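You operate a simulated robot arm through the tools that you are given. There is no shell and no other tool.

You are at the controls of a simulated robot arm. One attempt, no reset.

## Task
Switch the hot plate off and lift its slugs into the silver tray.
Fine: both slugs, with the tongs; put the tongs back; touch nothing hot.

The check looks at the end state, three seconds after you hand in, the way a careful person would. Anything else that was tipped, shoved, dropped, spilled or broken makes it a failure.

## Robot
A 6-joint arm with a two-finger gripper, fixed in place. Base frame: the origin is on the floor under the middle of its stand, x ahead of it, y to its left, z up. Readings come in m, degrees, newtons and seconds.
It reaches about 1.298 m from its shoulder. Its first joint turns from -149.0 to 149.0 degrees. Payload 1.57 kg.
Tool frame: the origin (TCP) lies between the finger pads and is the grasp point; the fingertips stand 0.021 m ahead of it; z points along the fingers, y is the line along which they close. The gripper opens to 0.07 m; its body begins 0.05 m behind the TCP.
Orientation is that of the tool frame in the base frame, as a unit quaternion [w, x, y, z]. With the fingers straight down and closing along the base's y, the tool's x points along the base's -x, its y along +y and its z along -z.

## Interface
- The arm moves only by the tool apply_moves. Its argument "motion" is a list of rows, each an object (a shift or turn left out is 0, a gripper value left out holds the last) with "delta_rot": the turn, a rotation vector about the tool's x, y, z in degrees, a list of three; "dp": the shift along the tool's x, y, z in m, a list of three; "grip": the opening in per cent of the stroke, from 0 (shut) to 100 (fully open). In form: [{"delta_rot": [ax, ay, az], "dp": [x, y, z], "grip": grip}, ...]. A call has 1 to 20 rows; each row shifts and turns the commanded pose from where the row before left it, along the tool's axes as they then stand. A row lasts 0.2 s, in which the tool goes at most 0.05 m and 8.6 degrees; a call with a longer step from one row to the next is refused whole, and so is a gripper value outside its range. Where a pose cannot be reached the arm comes as near as it can. A force on the tool above 40 N (or 10 N above the force at the start of the call, whichever is more), or a blocked arm, ends the call early, and 0.2 s more pass. Each finger travels about 0.1037 m/s and halts on what it meets, pressing with about 28 N; the grip force reading is that of the motor and also rises with nothing between the fingers. The clock runs only during rows and for 0.2 s after the last one: add rows that do not move to give the fingers time. The reply holds the time, the measured pose of the TCP, the force on the tool along the base axes, the opening and the grip force, in the units named above and with some noise, with the torque about the TCP (base axes, N m) and any sound that the robot's microphone picked up.
- Cameras (640 x 400 px; columns grow to the right, rows downward): "scene" is fixed at [0.4018, 0.6488, 1.7055]; the picture's right is [-0.90, -0.43, 0.00], its down [-0.19, 0.40, -0.90] and it looks along [0.38, -0.81, -0.44] (base axes); focal length 310 px, centre (320, 200). "wrist" rides on the gripper at [0.079, 0.004, -0.081] in the tool frame; the picture's right is [-0.05, 1.00, 0.00], its down [-0.67, -0.04, -0.74] and it looks along [-0.74, -0.04, 0.67] (tool axes); focal length 256 px, centre (320, 200). There is no depth. A picture from a camera that has moved, and an enlarged one, comes with that camera's place and axes in the base frame and with its lens.
- snapshot(camera): a new picture of that camera. It takes no simulated time.
- slide_trunk(by): slides the trunk up (or, below 0, down) by that many m; the arm rides with it, the base frame stays. It gives what a move gives, with no picture.
- enlarge(camera, box): a new picture of the part [left, top, right, bottom] of that camera's present view, enlarged. It takes no simulated time.
- job_done(): hands the job in; it is judged then, once.

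Places have to be worked out from the pictures, the camera data and where the tool is seen. Open the gripper and draw the arm clear of the work before you hand the job in, unless the task says otherwise.

The tools are called as name(argument=value, ...) on one line, values as JSON. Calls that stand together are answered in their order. apply_moves: Moves the arm, as the interface text tells. Its arguments: {"type":"object","properties":{"motion":{"type":"array"}},"required":["motion"]} The other tools are called the same way: slide_trunk (by) moves the trunk up or down; snapshot (camera) takes a picture; enlarge (camera, box) takes an enlarged picture of a part of a camera's view; job_done () hands the job in.

At the start:

```text
time_s: 0.0
tcp_pos: [0.6615, -0.1396, 1.2415]
tcp_rot: [0.001, 0.0, 1.0, 0.001]
force: [-0.8, 0.5, -0.5]
wrist_torque: [0.05, 0.0, -0.02]
opening: 0.07
grasp_force: 0.1
trunk travel left (down, up): [-0.923, 0.047]
```

scene: 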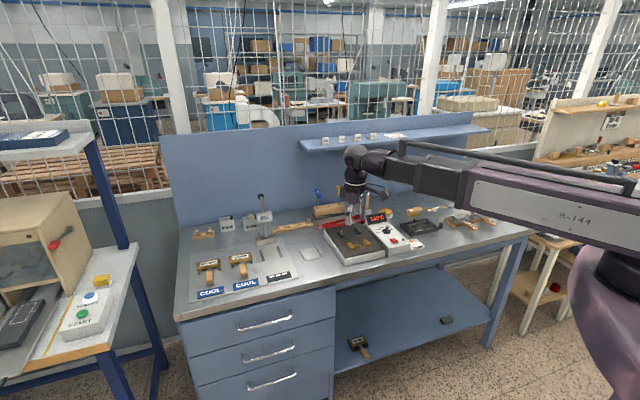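
wrist: 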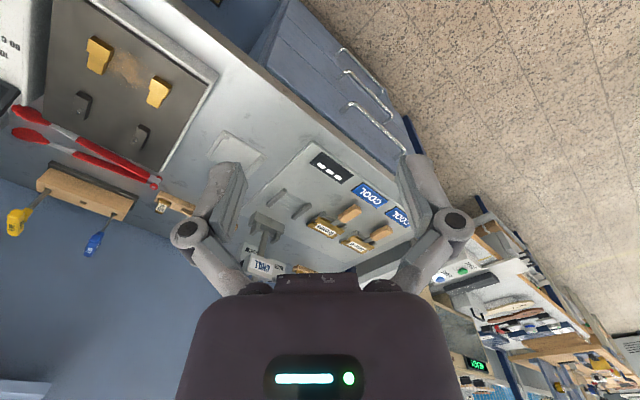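

I start by looking closely at the bench: the hot plate, the tongs (red), the tray and the labels, in both camera views.

enlarge(camera="scene", box=[300, 180, 460, 280])

enlarge(camera="scene", box=[180, 200, 340, 300])

enlarge(camera="wrist", box=[0, 0, 240, 150])

enlarge(camera="wrist", box=[200, 130, 440, 280])

enlarge(camera="wrist", box=[0, 100, 240, 250])

```text
4.00 times, centred on (380, 230) of scene
camera zoom: at [0.4018, 0.6488, 1.7055], right [-0.9, -0.43, 0.0], down [-0.19, 0.4, -0.9], along [0.38, -0.81, -0.44], focal length 1240 px, centre (80, 80)
```

zoom: 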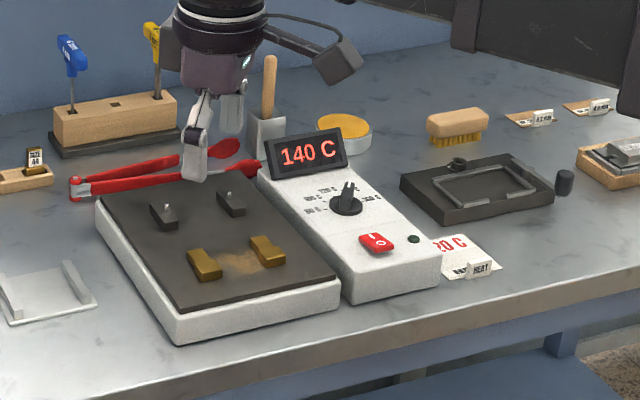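

```text
4.00 times, centred on (260, 250) of scene
camera zoom: at [0.4018, 0.6488, 1.7055], right [-0.9, -0.43, 0.0], down [-0.19, 0.4, -0.9], along [0.38, -0.81, -0.44], focal length 1240 px, centre (560, 0)
```

zoom: 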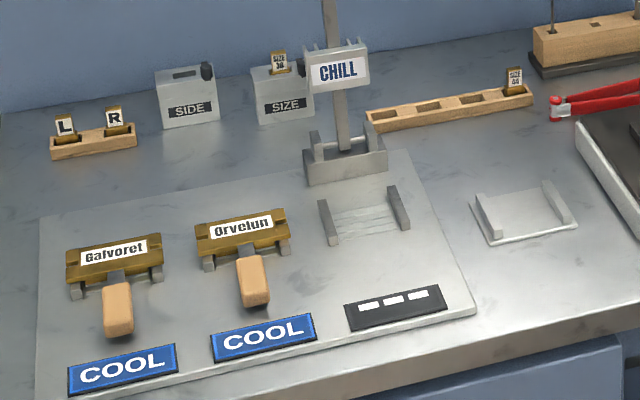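

```text
2.67 times, centred on (120, 75) of wrist
camera zoom: at [0.5811, -0.1359, 1.3229], right [0.05, 1.0, 0.0], down [0.67, -0.04, 0.74], along [0.74, -0.04, -0.67], focal length 683 px, centre (853, 533)
```

zoom: 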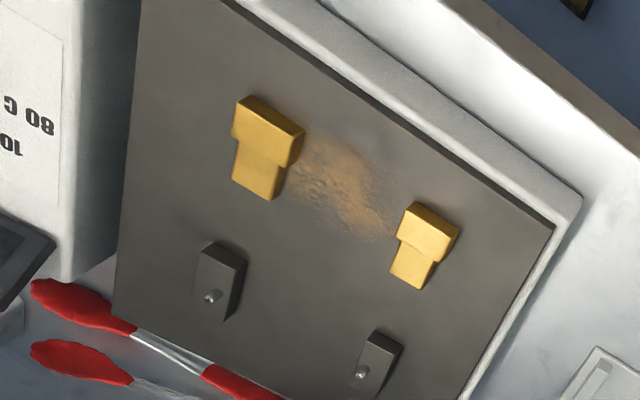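

```text
2.67 times, centred on (320, 205) of wrist
camera zoom: at [0.5811, -0.1359, 1.3229], right [0.05, 1.0, 0.0], down [0.67, -0.04, 0.74], along [0.74, -0.04, -0.67], focal length 683 px, centre (320, 187)
```

zoom: 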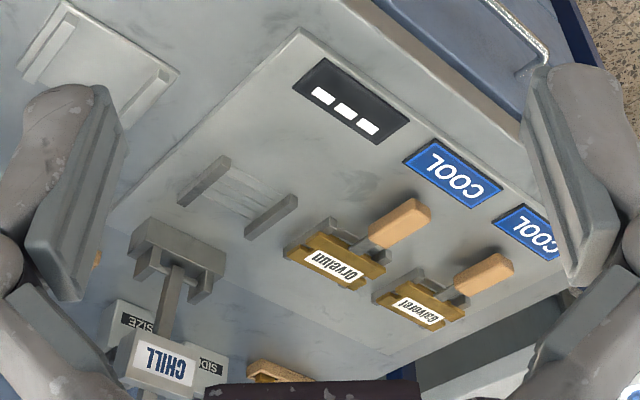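

```text
2.67 times, centred on (120, 175) of wrist
camera zoom: at [0.5811, -0.1359, 1.3229], right [0.05, 1.0, 0.0], down [0.67, -0.04, 0.74], along [0.74, -0.04, -0.67], focal length 683 px, centre (853, 267)
```

zoom: 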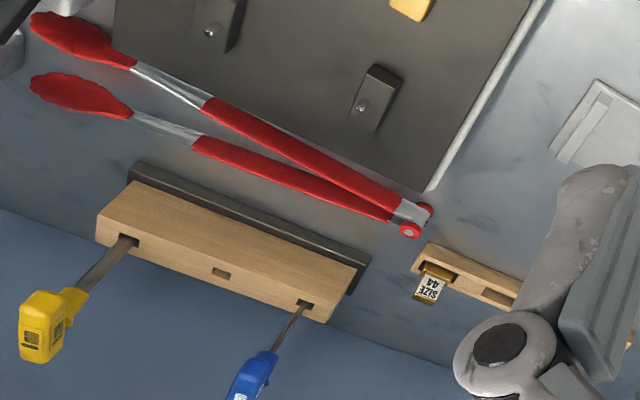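

The bench top seems to be at z≈0.9 and turned about 45° to the base, with the hot plate near (0.75,-0.42). I'll zoom tighter on the switch panel, slugs, tongs and tray.

enlarge(camera="scene", box=[364, 208, 412, 238])

enlarge(camera="scene", box=[378, 230, 426, 260])

enlarge(camera="scene", box=[322, 220, 386, 260])

enlarge(camera="scene", box=[290, 235, 338, 265])

enlarge(camera="scene", box=[310, 205, 374, 245])

```text
13.33 times, centred on (388, 223) of scene
camera zoom: at [0.4018, 0.6488, 1.7055], right [-0.9, -0.43, 0.0], down [-0.19, 0.4, -0.9], along [0.38, -0.81, -0.44], focal length 4133 px, centre (-587, -107)
```

zoom: 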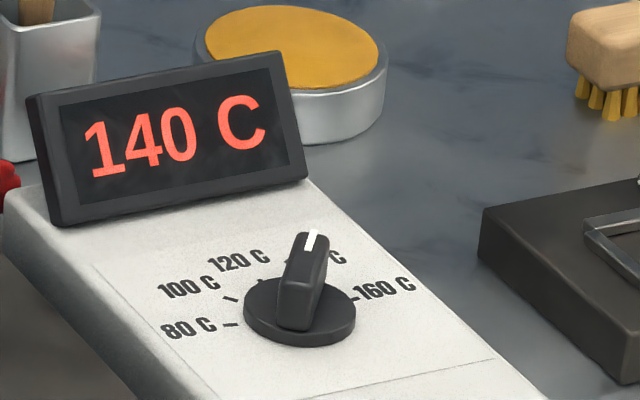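

```text
13.33 times, centred on (402, 245) of scene
camera zoom: at [0.4018, 0.6488, 1.7055], right [-0.9, -0.43, 0.0], down [-0.19, 0.4, -0.9], along [0.38, -0.81, -0.44], focal length 4133 px, centre (-773, -400)
```

zoom: 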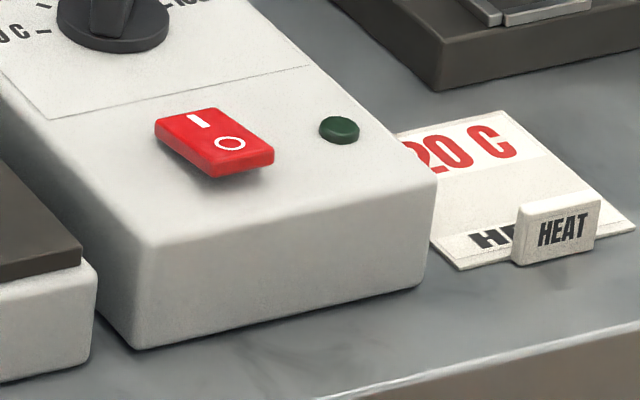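

```text
10.00 times, centred on (354, 240) of scene
camera zoom: at [0.4018, 0.6488, 1.7055], right [-0.9, -0.43, 0.0], down [-0.19, 0.4, -0.9], along [0.38, -0.81, -0.44], focal length 3100 px, centre (-20, -200)
```

zoom: 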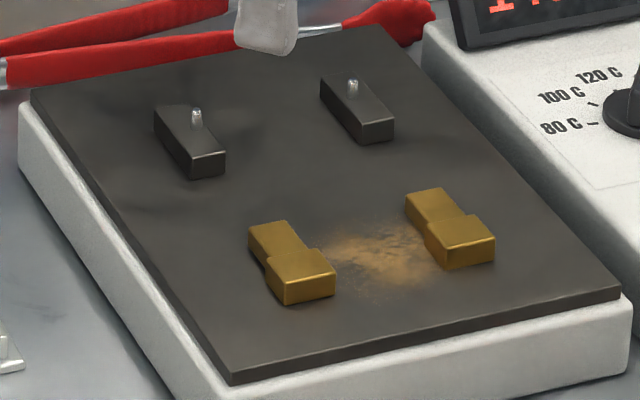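

```text
13.33 times, centred on (314, 250) of scene
camera zoom: at [0.4018, 0.6488, 1.7055], right [-0.9, -0.43, 0.0], down [-0.19, 0.4, -0.9], along [0.38, -0.81, -0.44], focal length 4133 px, centre (400, -467)
```

zoom: 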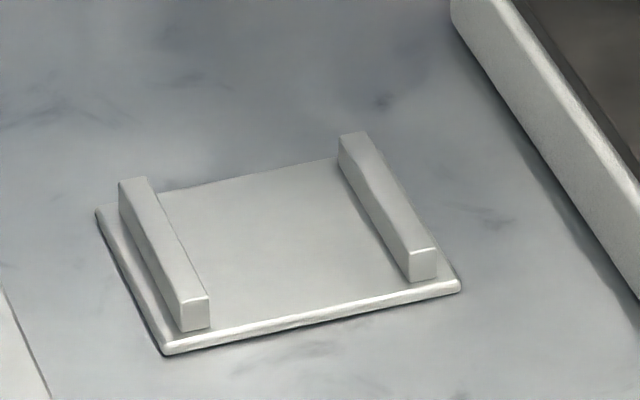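

```text
10.00 times, centred on (342, 225) of scene
camera zoom: at [0.4018, 0.6488, 1.7055], right [-0.9, -0.43, 0.0], down [-0.19, 0.4, -0.9], along [0.38, -0.81, -0.44], focal length 3100 px, centre (100, -50)
```

zoom: 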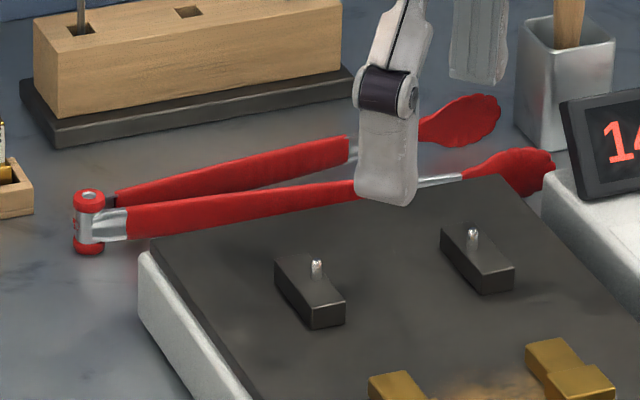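

The red rocker (I at the back, O at the front) is the power switch; the slugs are the two stepped brass pieces near the plate's front, and the silver tray is the small one left of the plate. I'll move the tool above the plate at safe height and yaw it 45° to line up with the bench.

apply_moves(motion=[{"dp": [-0.0148, -0.0433, -0.0017]}, {"dp": [-0.0148, -0.0433, -0.0017]}, {"dp": [-0.0148, -0.0433, -0.0017]}, {"dp": [-0.0148, -0.0433, -0.0017]}, {"dp": [-0.0148, -0.0433, -0.0017]}, {"dp": [-0.0148, -0.0433, -0.0017]}, {"delta_rot": [0, 0, -7.5]}, {"delta_rot": [0, 0, -7.5]}, {"delta_rot": [0, 0, -7.5]}, {"delta_rot": [0, 0, -7.5]}, {"delta_rot": [0, 0, -7.5]}, {"delta_rot": [0, 0, -7.5]}])

```text
time_s: 2.6
tcp_pos: [0.749, -0.3999, 1.241]
tcp_rot: [0.0, -0.384, 0.923, 0.0]
force: [0.3, -0.7, 0.4]
wrist_torque: [0.03, -0.01, 0.02]
opening: 0.0701
grasp_force: 0.0
out of reach, approached as far as the arm can: row 2, 5, 6
trunk travel left (down, up): [-0.923, 0.047]
```

The tool is at (0.749,-0.400,1.241), yawed as wanted (tool x along the bench to the right, tool y toward the front). I take pictures from here.

snapshot(camera="wrist")

snapshot(camera="scene")

```text
taken
camera wrist: at [0.6908, -0.4531, 1.3229], right [-0.67, 0.74, 0.0], down [0.5, 0.45, 0.74], along [0.55, 0.5, -0.67], focal length 256 px, centre (320, 200)
```

wrist: 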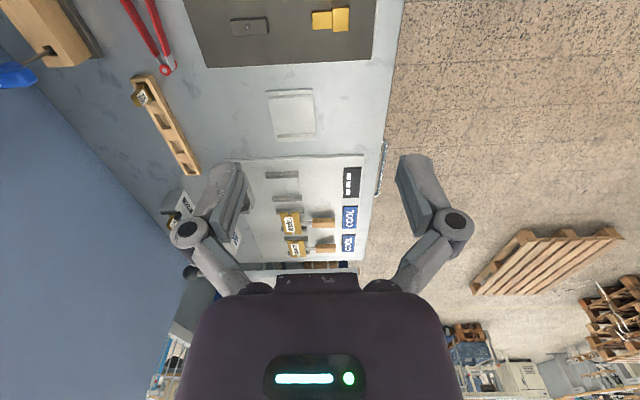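

```text
taken
```

scene: 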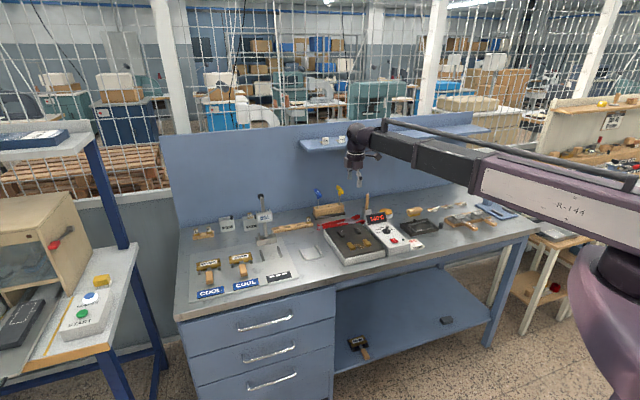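

The camera looks too far to the left from here. I'll tilt the tool about its y axis so the wrist camera looks straight down on the plate area.

apply_moves(motion=[{"dp": [0, 0, 0.02]}, {"delta_rot": [0, 8, 0]}, {"delta_rot": [0, 8, 0]}, {"delta_rot": [0, 8, 0]}, {"delta_rot": [0, 8, 0]}, {"delta_rot": [0, 8, 0]}, {"delta_rot": [0, 8, 0]}, {}])

snapshot(camera="wrist")

```text
time_s: 4.4
tcp_pos: [0.7493, -0.4, 1.3035]
tcp_rot: [-0.376, -0.35, 0.844, -0.156]
force: [0.0, 0.1, 0.5]
wrist_torque: [-0.02, 0.0, 0.02]
opening: 0.0699
grasp_force: 0.1
out of reach, approached as far as the arm can: row 1, 3, 4, 5, 6, 7
trunk travel left (down, up): [-0.923, 0.047]
```

```text
taken
camera wrist: at [0.7513, -0.3918, 1.4168], right [-0.68, 0.73, -0.04], down [0.73, 0.68, 0.0], along [0.03, -0.03, -1.0], focal length 256 px, centre (320, 200)
```

wrist: 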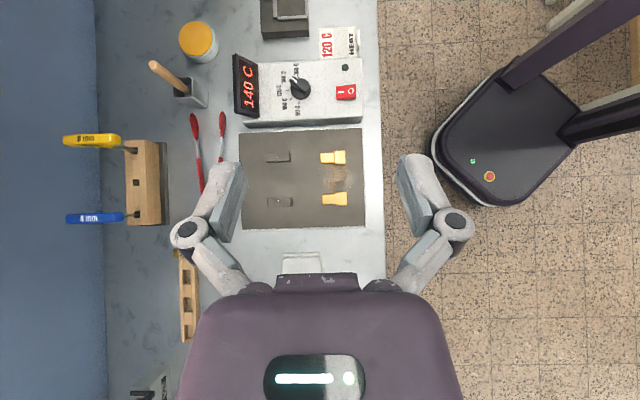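

This is a good overhead view of the plate, panel, tongs and slugs. I enlarge its parts before moving on.

enlarge(camera="wrist", box=[220, 110, 380, 210])

enlarge(camera="wrist", box=[220, 40, 380, 140])

enlarge(camera="wrist", box=[140, 100, 300, 200])

enlarge(camera="wrist", box=[220, 200, 380, 300])

```text
4.00 times, centred on (300, 160) of wrist
camera zoom: at [0.7513, -0.3918, 1.4168], right [-0.68, 0.73, -0.04], down [0.73, 0.68, 0.0], along [0.03, -0.03, -1.0], focal length 1024 px, centre (400, 360)
```

zoom: 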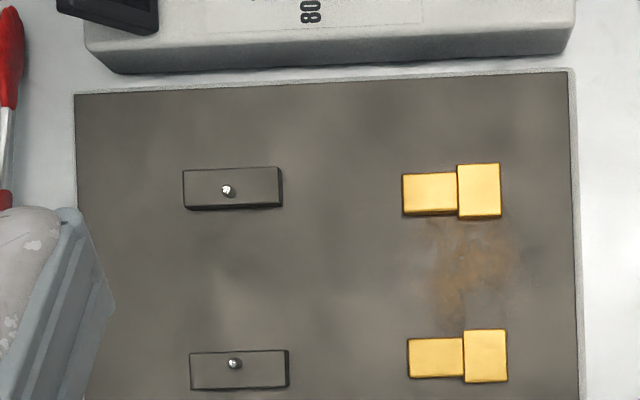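

```text
4.00 times, centred on (300, 90) of wrist
camera zoom: at [0.7513, -0.3918, 1.4168], right [-0.68, 0.73, -0.04], down [0.73, 0.68, 0.0], along [0.03, -0.03, -1.0], focal length 1024 px, centre (400, 640)
```

zoom: 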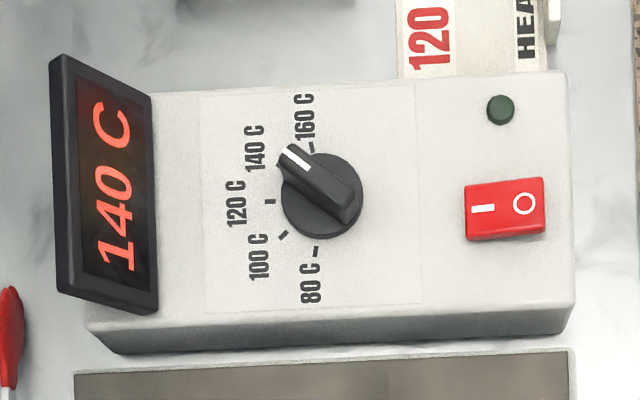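

```text
4.00 times, centred on (220, 150) of wrist
camera zoom: at [0.7513, -0.3918, 1.4168], right [-0.68, 0.73, -0.04], down [0.73, 0.68, 0.0], along [0.03, -0.03, -1.0], focal length 1024 px, centre (720, 400)
```

zoom: 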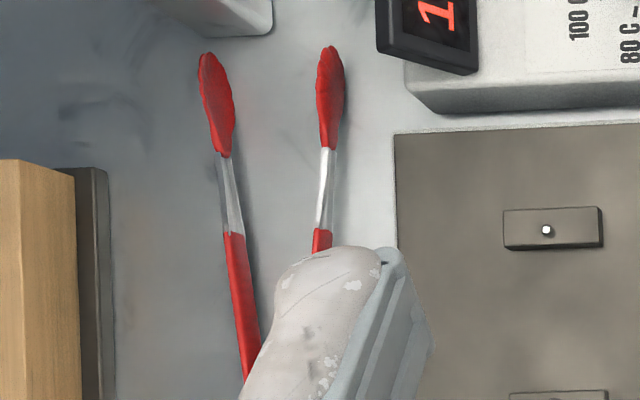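

```text
4.00 times, centred on (300, 250) of wrist
camera zoom: at [0.7513, -0.3918, 1.4168], right [-0.68, 0.73, -0.04], down [0.73, 0.68, 0.0], along [0.03, -0.03, -1.0], focal length 1024 px, centre (400, 0)
```

zoom: 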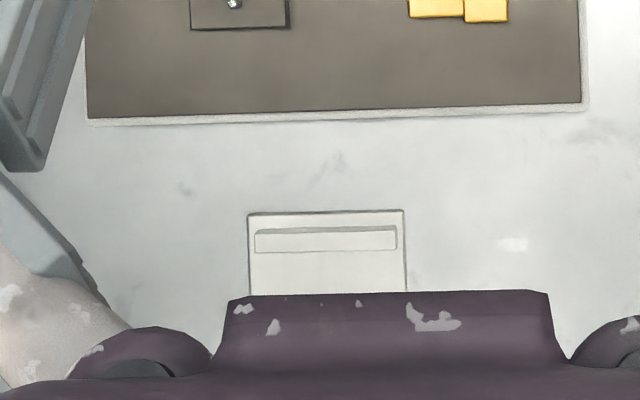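

Overhead view gives: tongs lie along the bench direction (pivot ≈(0.958,-0.525), tips ≈(0.79,-0.69)); slugs ≈43 mm long and 18–23 mm wide. The arm seems to be at a height limit, so I lower the trunk 0.15 m to give it room and a closer look.

slide_trunk(by=-0.15)

snapshot(camera="wrist")

snapshot(camera="scene")

```text
time_s: 6.2
tcp_pos: [0.7484, -0.4004, 1.1535]
tcp_rot: [-0.376, -0.349, 0.844, -0.156]
force: [-0.5, -0.6, 1.0]
wrist_torque: [-0.02, 0.02, 0.0]
opening: 0.0701
grasp_force: 0.1
trunk travel left (down, up): [-0.773, 0.197]
```

```text
taken
camera wrist: at [0.7513, -0.3918, 1.2666], right [-0.68, 0.73, -0.04], down [0.73, 0.68, 0.0], along [0.03, -0.03, -1.0], focal length 256 px, centre (320, 200)
```

wrist: 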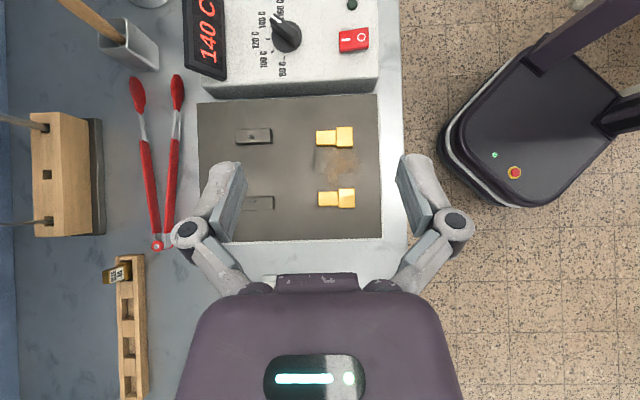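

```text
taken
```

scene: 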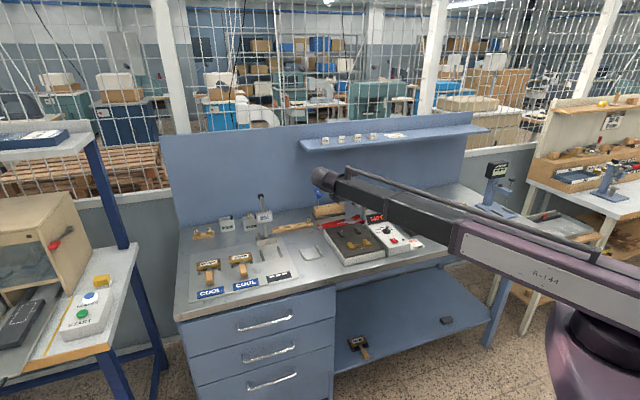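

Now everything relevant is in the overhead view. I enlarge it in parts to measure positions and, together with the earlier higher view, heights.

enlarge(camera="wrist", box=[100, 60, 260, 160])

enlarge(camera="wrist", box=[100, 160, 260, 260])

enlarge(camera="wrist", box=[240, 110, 400, 210])

enlarge(camera="wrist", box=[240, 0, 400, 100])

```text
4.00 times, centred on (180, 110) of wrist
camera zoom: at [0.7513, -0.3918, 1.2666], right [-0.68, 0.73, -0.04], down [0.73, 0.68, 0.0], along [0.03, -0.03, -1.0], focal length 1024 px, centre (880, 560)
```

zoom: 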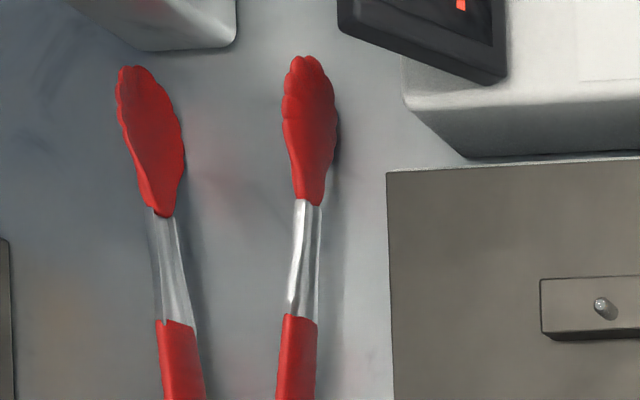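

```text
4.00 times, centred on (180, 210) of wrist
camera zoom: at [0.7513, -0.3918, 1.2666], right [-0.68, 0.73, -0.04], down [0.73, 0.68, 0.0], along [0.03, -0.03, -1.0], focal length 1024 px, centre (880, 160)
```

zoom: 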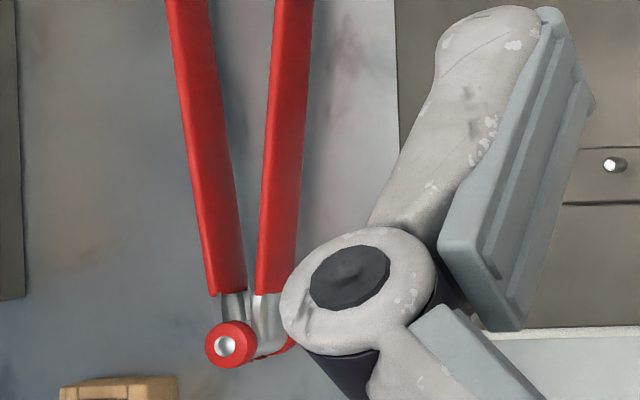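

```text
4.00 times, centred on (320, 160) of wrist
camera zoom: at [0.7513, -0.3918, 1.2666], right [-0.68, 0.73, -0.04], down [0.73, 0.68, 0.0], along [0.03, -0.03, -1.0], focal length 1024 px, centre (320, 360)
```

zoom: 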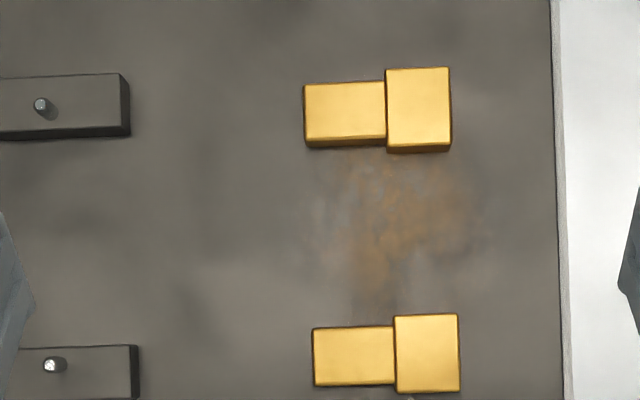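

```text
4.00 times, centred on (320, 50) of wrist
camera zoom: at [0.7513, -0.3918, 1.2666], right [-0.68, 0.73, -0.04], down [0.73, 0.68, 0.0], along [0.03, -0.03, -1.0], focal length 1024 px, centre (320, 800)
```

zoom: 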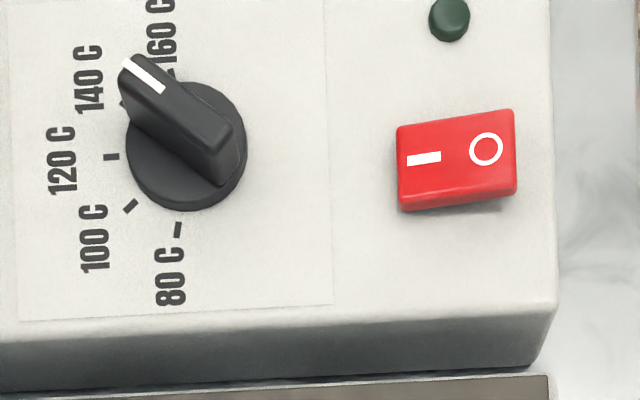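

Measurements so far: plate top z≈0.942, slug tops ≈0.959, tongs ≈0.24 m long with axis along the bench, tip gap ≈49 mm; the rocker's O end is raised, near (0.582,-0.493), z≈0.965. I rotate the tool back to vertical, close the fingers, and move sideways toward the rocker at safe height.

apply_moves(motion=[{"delta_rot": [0, -8, 0], "grip": 0}, {"delta_rot": [0, -8, 0], "grip": 0}, {"delta_rot": [0, -8, 0]}, {"delta_rot": [0, -8, 0]}, {"delta_rot": [0, -8, 0]}, {"delta_rot": [0, -8, 0]}, {}, {}])

```text
time_s: 8.0
tcp_pos: [0.7498, -0.3993, 1.0917]
tcp_rot: [0.001, -0.383, 0.924, 0.001]
force: [0.3, -0.9, 0.5]
wrist_torque: [0.02, -0.01, -0.02]
opening: 0.0
grasp_force: 28.1
out of reach, approached as far as the arm can: row 1, 2, 3, 4, 5
trunk travel left (down, up): [-0.773, 0.197]
```

Tool is vertical at z=1.092 with fingers shut. Now the sideways move to above the rocker's O end.

apply_moves(motion=[{"dp": [0.046, 0.0131, 0]}, {"dp": [0.046, 0.0131, 0]}, {"dp": [0.046, 0.0131, 0]}, {"dp": [0.046, 0.0131, 0]}, {}])

snapshot(camera="wrist")

enlarge(camera="scene", box=[340, 170, 468, 250])

```text
time_s: 9.2
tcp_pos: [0.5836, -0.4938, 1.0907]
tcp_rot: [0.0, -0.382, 0.924, -0.001]
force: [0.1, -0.1, 0.5]
wrist_torque: [-0.03, -0.03, -0.03]
opening: 0.0001
grasp_force: 27.8
trunk travel left (down, up): [-0.773, 0.197]
```

```text
taken
camera wrist: at [0.5243, -0.5469, 1.1728], right [-0.67, 0.74, 0.0], down [0.5, 0.45, 0.75], along [0.55, 0.5, -0.67], focal length 256 px, centre (320, 200)
```

wrist: 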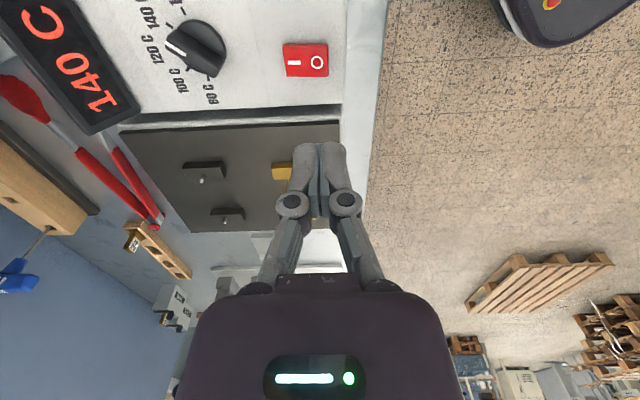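

```text
5.00 times, centred on (404, 210) of scene
camera zoom: at [0.4018, 0.6488, 1.7055], right [-0.9, -0.43, 0.0], down [-0.19, 0.4, -0.9], along [0.38, -0.81, -0.44], focal length 1550 px, centre (-100, 150)
```

zoom: 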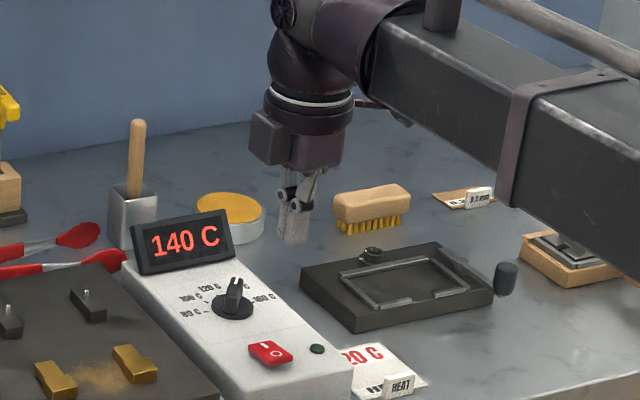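

Fingers are above the rocker. I descend to about 20 mm above it and check the alignment.

apply_moves(motion=[{"dp": [0, 0, 0.04]}, {"dp": [0, 0, 0.04]}, {}, {}])

snapshot(camera="wrist")

enlarge(camera="scene", box=[364, 205, 444, 255])

```text
time_s: 10.2
tcp_pos: [0.5835, -0.4926, 1.0928]
tcp_rot: [0.001, -0.383, 0.924, 0.0]
force: [0.1, 0.2, 1.1]
wrist_torque: [-0.01, 0.0, 0.01]
opening: 0.0001
grasp_force: 27.5
out of reach, approached as far as the arm can: row 1, 2
trunk travel left (down, up): [-0.773, 0.197]
```

```text
taken
camera wrist: at [0.5243, -0.5467, 1.1729], right [-0.67, 0.74, 0.0], down [0.5, 0.45, 0.75], along [0.55, 0.5, -0.67], focal length 256 px, centre (320, 200)
```

wrist: 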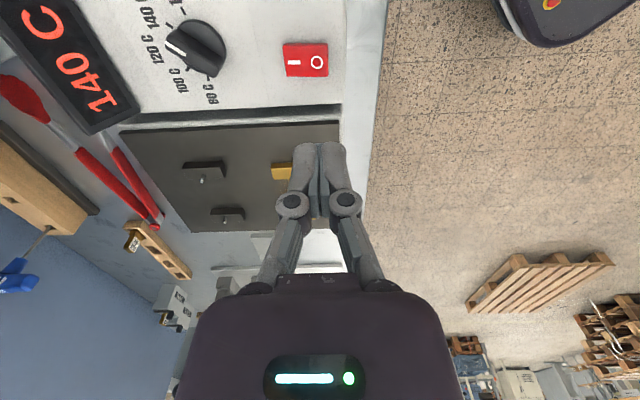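

```text
8.00 times, centred on (404, 230) of scene
camera zoom: at [0.4018, 0.6488, 1.7055], right [-0.9, -0.43, 0.0], down [-0.19, 0.4, -0.9], along [0.38, -0.81, -0.44], focal length 2480 px, centre (-352, -40)
```

zoom: 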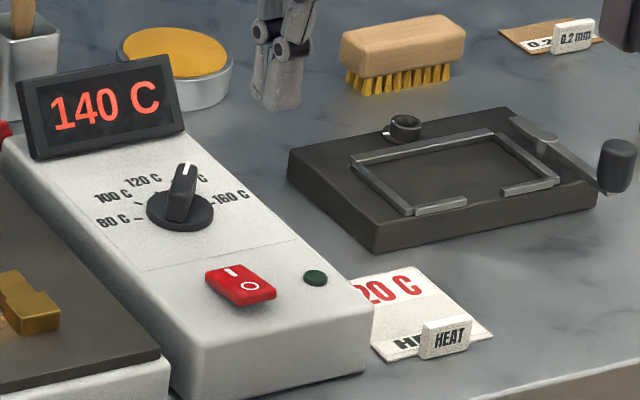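

The arm holds its height; vertical travel evidently comes from the trunk (wrist ≈0.187 m above the TCP). I'll lower with the trunk: 0.085 m puts the fingertips about 20 mm above the rocker.

slide_trunk(by=-0.085)

snapshot(camera="wrist")

enlarge(camera="scene", box=[364, 205, 444, 255])

```text
time_s: 11.4
tcp_pos: [0.5835, -0.493, 1.0073]
tcp_rot: [0.0, -0.382, 0.924, 0.001]
force: [-1.2, 0.4, 0.1]
wrist_torque: [0.02, -0.02, -0.02]
opening: 0.0
grasp_force: 28.3
trunk travel left (down, up): [-0.688, 0.282]
```

```text
taken
camera wrist: at [0.5242, -0.5467, 1.0879], right [-0.67, 0.74, 0.0], down [0.5, 0.45, 0.75], along [0.55, 0.5, -0.67], focal length 256 px, centre (320, 200)
```

wrist: 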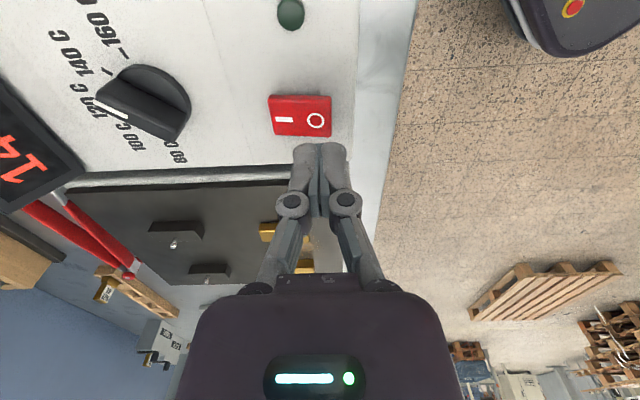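

```text
8.00 times, centred on (404, 230) of scene
camera zoom: at [0.4018, 0.6488, 1.7055], right [-0.9, -0.43, 0.0], down [-0.19, 0.4, -0.9], along [0.38, -0.81, -0.44], focal length 2480 px, centre (-352, -40)
```

zoom: 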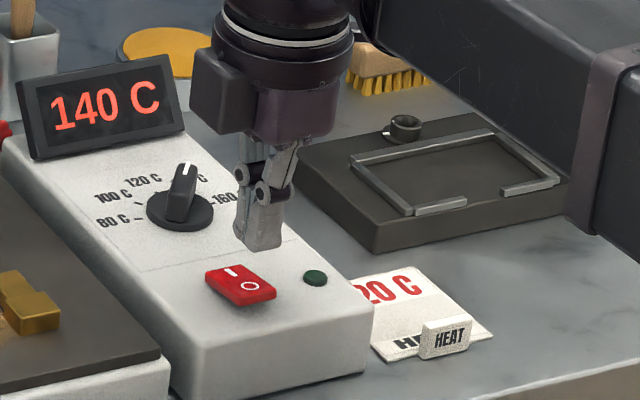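

Fingertips are at z≈0.986 right above the O end. I nudge 3 mm toward the front end of the rocker, then lower in small trunk steps.

apply_moves(motion=[{"dp": [0.003, 0.003, 0]}, {}])

slide_trunk(by=-0.016)

enlarge(camera="scene", box=[380, 220, 412, 240])

```text
time_s: 12.0
tcp_pos: [0.5797, -0.4944, 1.0071]
tcp_rot: [-0.001, -0.383, 0.924, 0.0]
force: [-0.4, 0.5, -1.1]
wrist_torque: [0.03, -0.01, 0.0]
opening: 0.0001
grasp_force: 28.4
trunk travel left (down, up): [-0.688, 0.282]
```

```text
time_s: 12.6
tcp_pos: [0.5776, -0.4935, 0.9901]
tcp_rot: [0.001, -0.383, 0.924, 0.0]
force: [0.1, 0.2, -0.1]
wrist_torque: [0.01, 0.01, -0.01]
opening: 0.0
grasp_force: 28.0
trunk travel left (down, up): [-0.672, 0.298]
```

```text
16.00 times, centred on (396, 230) of scene
camera zoom: at [0.4018, 0.6488, 1.7055], right [-0.9, -0.43, 0.0], down [-0.19, 0.4, -0.9], along [0.38, -0.81, -0.44], focal length 4960 px, centre (-896, -280)
```

zoom: 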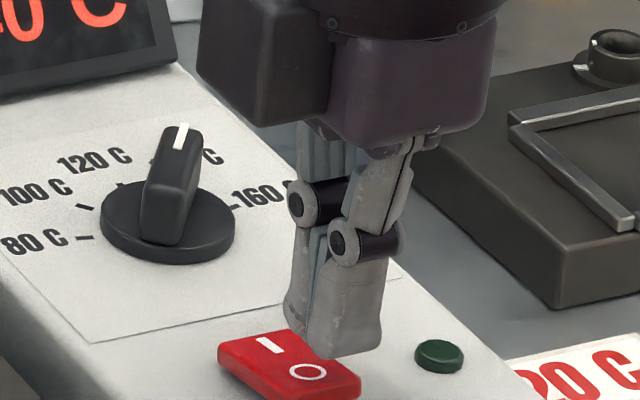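

The tips stand slightly to the right of the O mark, so I shift 6 mm left along the bench before pressing, and look again.

apply_moves(motion=[{"dp": [-0.006, 0.0, 0]}, {}])

slide_trunk(by=-0.006)

enlarge(camera="scene", box=[380, 220, 412, 240])

```text
time_s: 13.2
tcp_pos: [0.5817, -0.4898, 0.991]
tcp_rot: [0.0, -0.383, 0.924, 0.0]
force: [-0.4, 0.7, 0.4]
wrist_torque: [0.01, -0.02, 0.0]
opening: 0.0
grasp_force: 28.2
trunk travel left (down, up): [-0.672, 0.298]
```

```text
time_s: 13.7
tcp_pos: [0.5826, -0.4903, 0.9846]
tcp_rot: [-0.001, -0.382, 0.924, 0.001]
force: [-0.1, 0.2, 0.5]
wrist_torque: [-0.02, 0.01, -0.01]
opening: 0.0
grasp_force: 27.9
trunk travel left (down, up): [-0.666, 0.304]
```

```text
16.00 times, centred on (396, 230) of scene
camera zoom: at [0.4018, 0.6488, 1.7055], right [-0.9, -0.43, 0.0], down [-0.19, 0.4, -0.9], along [0.38, -0.81, -0.44], focal length 4960 px, centre (-896, -280)
```

zoom: 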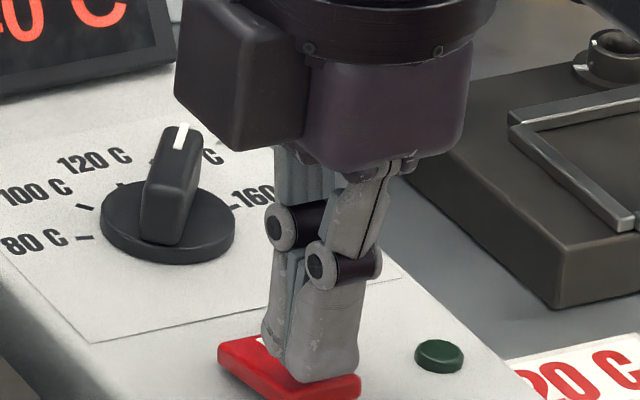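

Tips are now just over the O end. Pressing down in 4 mm steps while watching force and sound.

slide_trunk(by=-0.004)

enlarge(camera="scene", box=[372, 210, 420, 240])

```text
time_s: 14.3
tcp_pos: [0.582, -0.4901, 0.9811]
tcp_rot: [0.0, -0.383, 0.924, 0.0]
force: [0.1, 0.3, 0.6]
wrist_torque: [-0.02, -0.02, 0.0]
opening: 0.0
grasp_force: 28.1
trunk travel left (down, up): [-0.662, 0.308]
```

```text
13.33 times, centred on (396, 225) of scene
camera zoom: at [0.4018, 0.6488, 1.7055], right [-0.9, -0.43, 0.0], down [-0.19, 0.4, -0.9], along [0.38, -0.81, -0.44], focal length 4133 px, centre (-693, -133)
```

zoom: 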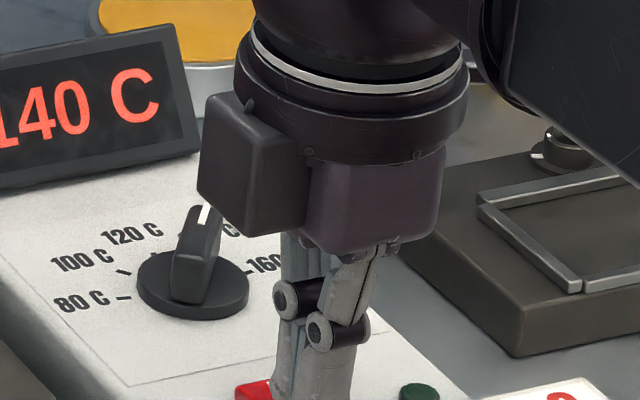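

No contact yet; continuing down in 4 mm steps.

slide_trunk(by=-0.004)

slide_trunk(by=-0.003)

enlarge(camera="scene", box=[368, 215, 416, 245])

```text
time_s: 14.8
tcp_pos: [0.5835, -0.4902, 0.9769]
tcp_rot: [0.001, -0.382, 0.924, 0.0]
force: [0.1, -0.3, 0.0]
wrist_torque: [-0.03, 0.0, 0.01]
opening: 0.0
grasp_force: 27.8
trunk travel left (down, up): [-0.658, 0.312]
```

```text
time_s: 15.3
tcp_pos: [0.5833, -0.4902, 0.9745]
tcp_rot: [0.002, -0.383, 0.924, 0.0]
force: [3.7, -3.6, 20.0]
wrist_torque: [-0.17, -0.2, -0.02]
opening: 0.0
grasp_force: 28.0
trunk travel left (down, up): [-0.655, 0.315]
```

```text
13.33 times, centred on (392, 230) of scene
camera zoom: at [0.4018, 0.6488, 1.7055], right [-0.9, -0.43, 0.0], down [-0.19, 0.4, -0.9], along [0.38, -0.81, -0.44], focal length 4133 px, centre (-640, -200)
```

zoom: 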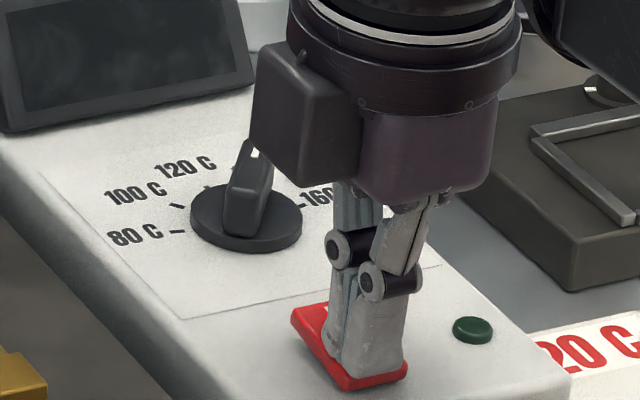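

The display went dark and the rocker has tipped to O. I raise the trunk off the switch and verify it stays off.

slide_trunk(by=0.2)

enlarge(camera="scene", box=[364, 210, 428, 250])

snapshot(camera="scene")

```text
time_s: 17.5
tcp_pos: [0.5833, -0.49, 1.1736]
tcp_rot: [0.0, -0.383, 0.924, 0.0]
force: [-0.8, -0.6, 0.0]
wrist_torque: [0.0, 0.01, 0.0]
opening: 0.0003
grasp_force: 28.5
trunk travel left (down, up): [-0.855, 0.115]
```

```text
10.00 times, centred on (396, 230) of scene
camera zoom: at [0.4018, 0.6488, 1.7055], right [-0.9, -0.43, 0.0], down [-0.19, 0.4, -0.9], along [0.38, -0.81, -0.44], focal length 3100 px, centre (-440, -100)
```

zoom: 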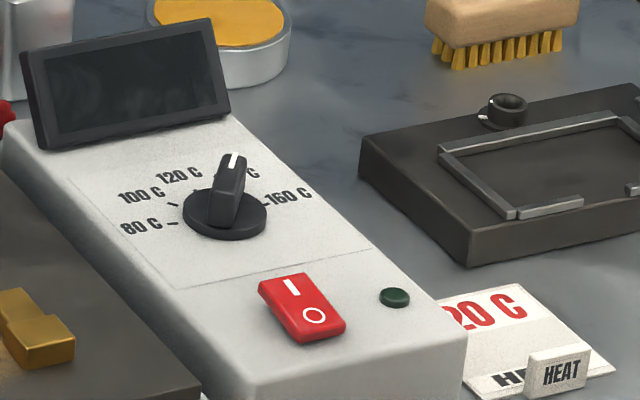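

```text
taken
```

scene: 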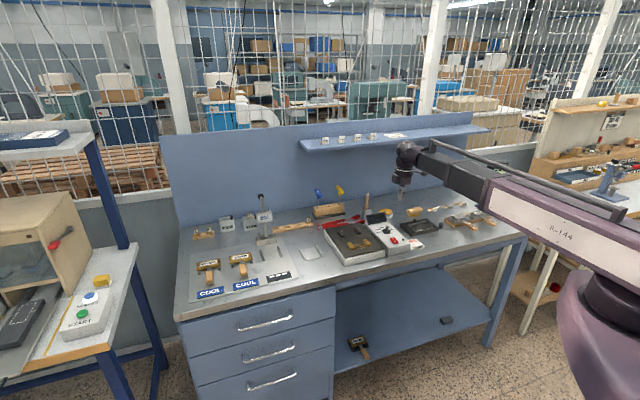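

The plate is switched off (display dark, O pressed) and nothing else moved. Next I test whether the wrist can yaw to the orientations I want for the tongs, turning +90° and then another +90° about the tool axis at safe height.

apply_moves(motion=[{"delta_rot": [0, 0, 8.5], "grip": 100}, {"delta_rot": [0, 0, 8.5], "grip": 100}, {"delta_rot": [0, 0, 8.5]}, {"delta_rot": [0, 0, 8.5]}, {"delta_rot": [0, 0, 8.5]}, {"delta_rot": [0, 0, 8.5]}, {"delta_rot": [0, 0, 8.5]}, {"delta_rot": [0, 0, 8.5]}, {"delta_rot": [0, 0, 8.5]}, {"delta_rot": [0, 0, 8.5]}, {"delta_rot": [0, 0, 5.0]}])

apply_moves(motion=[{"delta_rot": [0, 0, 8.5]}, {"delta_rot": [0, 0, 8.5]}, {"delta_rot": [0, 0, 8.5]}, {"delta_rot": [0, 0, 8.5]}, {"delta_rot": [0, 0, 8.5]}, {"delta_rot": [0, 0, 8.5]}, {"delta_rot": [0, 0, 8.5]}, {"delta_rot": [0, 0, 8.5]}, {"delta_rot": [0, 0, 8.5]}, {"delta_rot": [0, 0, 8.5]}, {"delta_rot": [0, 0, 5.0]}])

snapshot(camera="wrist")

snapshot(camera="scene")

```text
time_s: 19.9
tcp_pos: [0.5829, -0.4899, 1.1736]
tcp_rot: [-0.001, 0.385, 0.923, 0.0]
force: [-0.7, -0.2, 0.1]
wrist_torque: [0.02, 0.02, -0.01]
opening: 0.0701
grasp_force: 0.0
trunk travel left (down, up): [-0.855, 0.115]
```

```text
time_s: 22.3
tcp_pos: [0.5831, -0.4901, 1.1743]
tcp_rot: [0.001, 0.924, 0.382, 0.0]
force: [0.4, 0.2, -0.4]
wrist_torque: [0.03, -0.02, -0.02]
opening: 0.0696
grasp_force: 0.0
trunk travel left (down, up): [-0.855, 0.115]
```

```text
taken
camera wrist: at [0.643, -0.4371, 1.255], right [0.67, -0.75, 0.0], down [-0.5, -0.45, 0.74], along [-0.56, -0.5, -0.67], focal length 256 px, centre (320, 200)
```

wrist: 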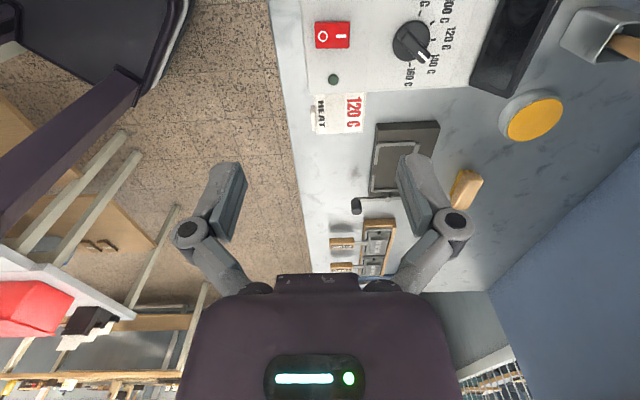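

```text
taken
```

scene: 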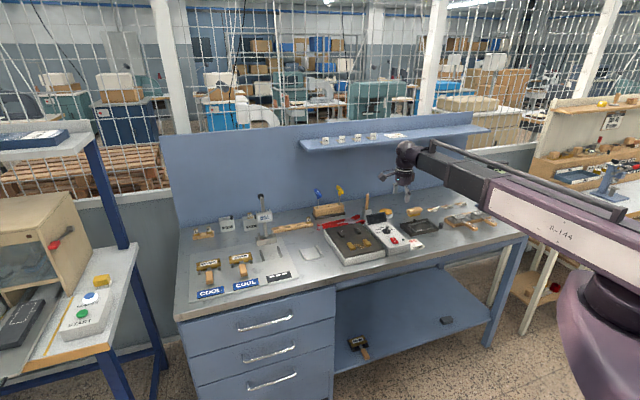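

Both yaw orientations are reachable. Now, with the tool's x axis pointing left along the bench, I move over the area between tongs and tray and tilt so the camera looks straight down to measure tray, tongs and bench height.

apply_moves(motion=[{"dp": [0.033, 0.0238, 0]}, {"dp": [0.033, 0.0238, 0]}, {"dp": [0.033, 0.0238, 0]}, {"dp": [0.033, 0.0238, 0]}, {"dp": [0.033, 0.0238, 0]}, {"dp": [0.033, 0.0238, 0]}, {"dp": [0.033, 0.0238, 0]}, {"dp": [0.033, 0.0238, 0]}, {"delta_rot": [0, 8, 0]}, {"delta_rot": [0, 8, 0]}, {"delta_rot": [0, 8, 0]}, {"delta_rot": [0, 8, 0]}, {"delta_rot": [0, 8, 0]}, {"delta_rot": [0, 8, 0]}, {}])

snapshot(camera="wrist")

snapshot(camera="scene")

```text
time_s: 25.5
tcp_pos: [0.9046, -0.4373, 1.2346]
tcp_rot: [-0.156, 0.844, 0.35, 0.376]
force: [0.1, -0.1, 0.2]
wrist_torque: [-0.02, 0.01, -0.03]
opening: 0.0699
grasp_force: 0.0
out of reach, approached as far as the arm can: row 10, 11, 12, 13, 14
trunk travel left (down, up): [-0.855, 0.115]
```

```text
taken
camera wrist: at [0.903, -0.4458, 1.3488], right [0.68, -0.73, -0.04], down [-0.73, -0.68, 0.0], along [-0.03, 0.03, -1.0], focal length 256 px, centre (320, 200)
```

wrist: 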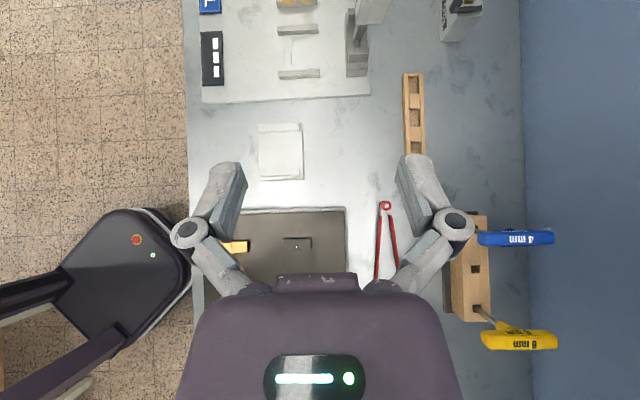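

```text
taken
```

scene: 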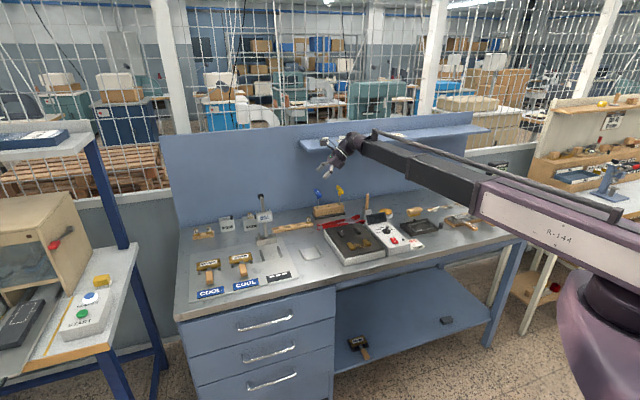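

Overhead view of tray and tongs pivot obtained. I enlarge both, then lower the trunk for a second height (parallax).

enlarge(camera="wrist", box=[220, 90, 380, 190])

enlarge(camera="wrist", box=[330, 180, 490, 280])

slide_trunk(by=-0.12)

snapshot(camera="wrist")

enlarge(camera="wrist", box=[200, 60, 360, 160])

enlarge(camera="wrist", box=[330, 180, 490, 280])

```text
4.00 times, centred on (300, 140) of wrist
camera zoom: at [0.903, -0.4458, 1.3488], right [0.68, -0.73, -0.04], down [-0.73, -0.68, 0.0], along [-0.03, 0.03, -1.0], focal length 1024 px, centre (400, 440)
```

zoom: 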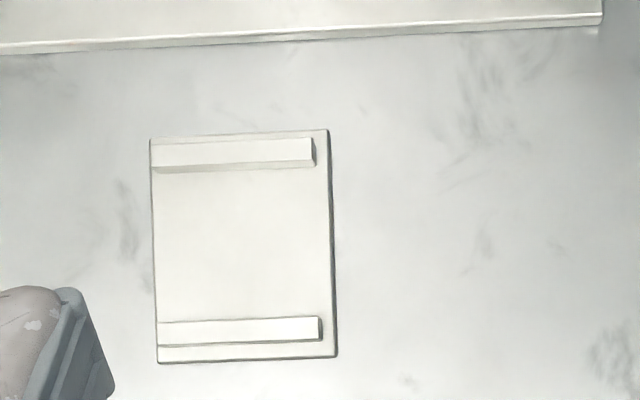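

```text
4.00 times, centred on (410, 230) of wrist
camera zoom: at [0.903, -0.4458, 1.3488], right [0.68, -0.73, -0.04], down [-0.73, -0.68, 0.0], along [-0.03, 0.03, -1.0], focal length 1024 px, centre (-40, 80)
```

zoom: 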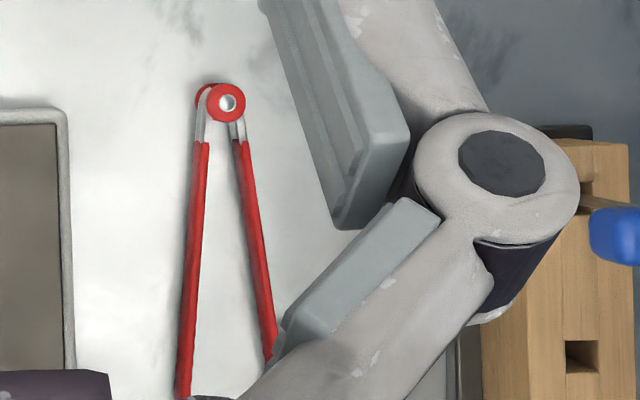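

```text
time_s: 27.0
tcp_pos: [0.9046, -0.4374, 1.1146]
tcp_rot: [-0.156, 0.844, 0.35, 0.376]
force: [-0.8, 0.0, -0.3]
wrist_torque: [-0.01, -0.02, 0.01]
opening: 0.0701
grasp_force: 0.0
trunk travel left (down, up): [-0.735, 0.235]
```

```text
taken
camera wrist: at [0.9029, -0.4458, 1.2287], right [0.68, -0.73, -0.04], down [-0.73, -0.68, 0.0], along [-0.03, 0.03, -1.0], focal length 256 px, centre (320, 200)
```

wrist: 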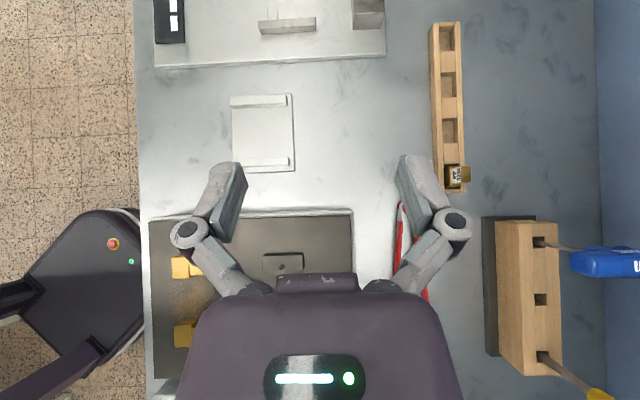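

```text
4.00 times, centred on (280, 110) of wrist
camera zoom: at [0.9029, -0.4458, 1.2287], right [0.68, -0.73, -0.04], down [-0.73, -0.68, 0.0], along [-0.03, 0.03, -1.0], focal length 1024 px, centre (480, 560)
```

zoom: 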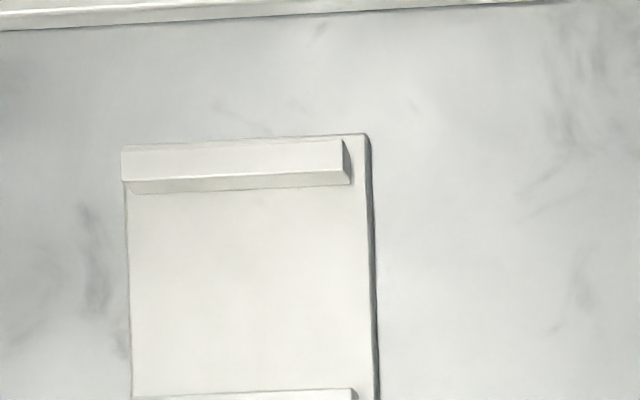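

```text
4.00 times, centred on (410, 230) of wrist
camera zoom: at [0.9029, -0.4458, 1.2287], right [0.68, -0.73, -0.04], down [-0.73, -0.68, 0.0], along [-0.03, 0.03, -1.0], focal length 1024 px, centre (-40, 80)
```

zoom: 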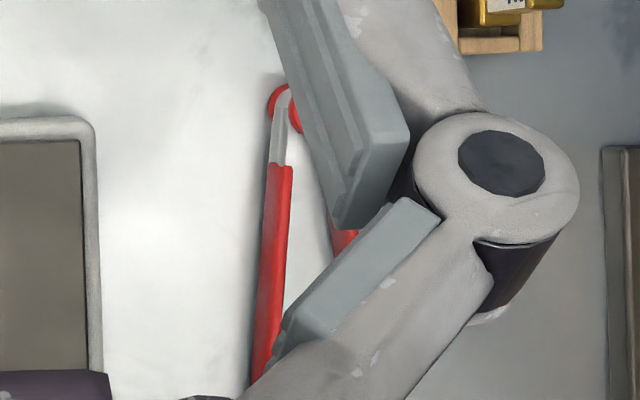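

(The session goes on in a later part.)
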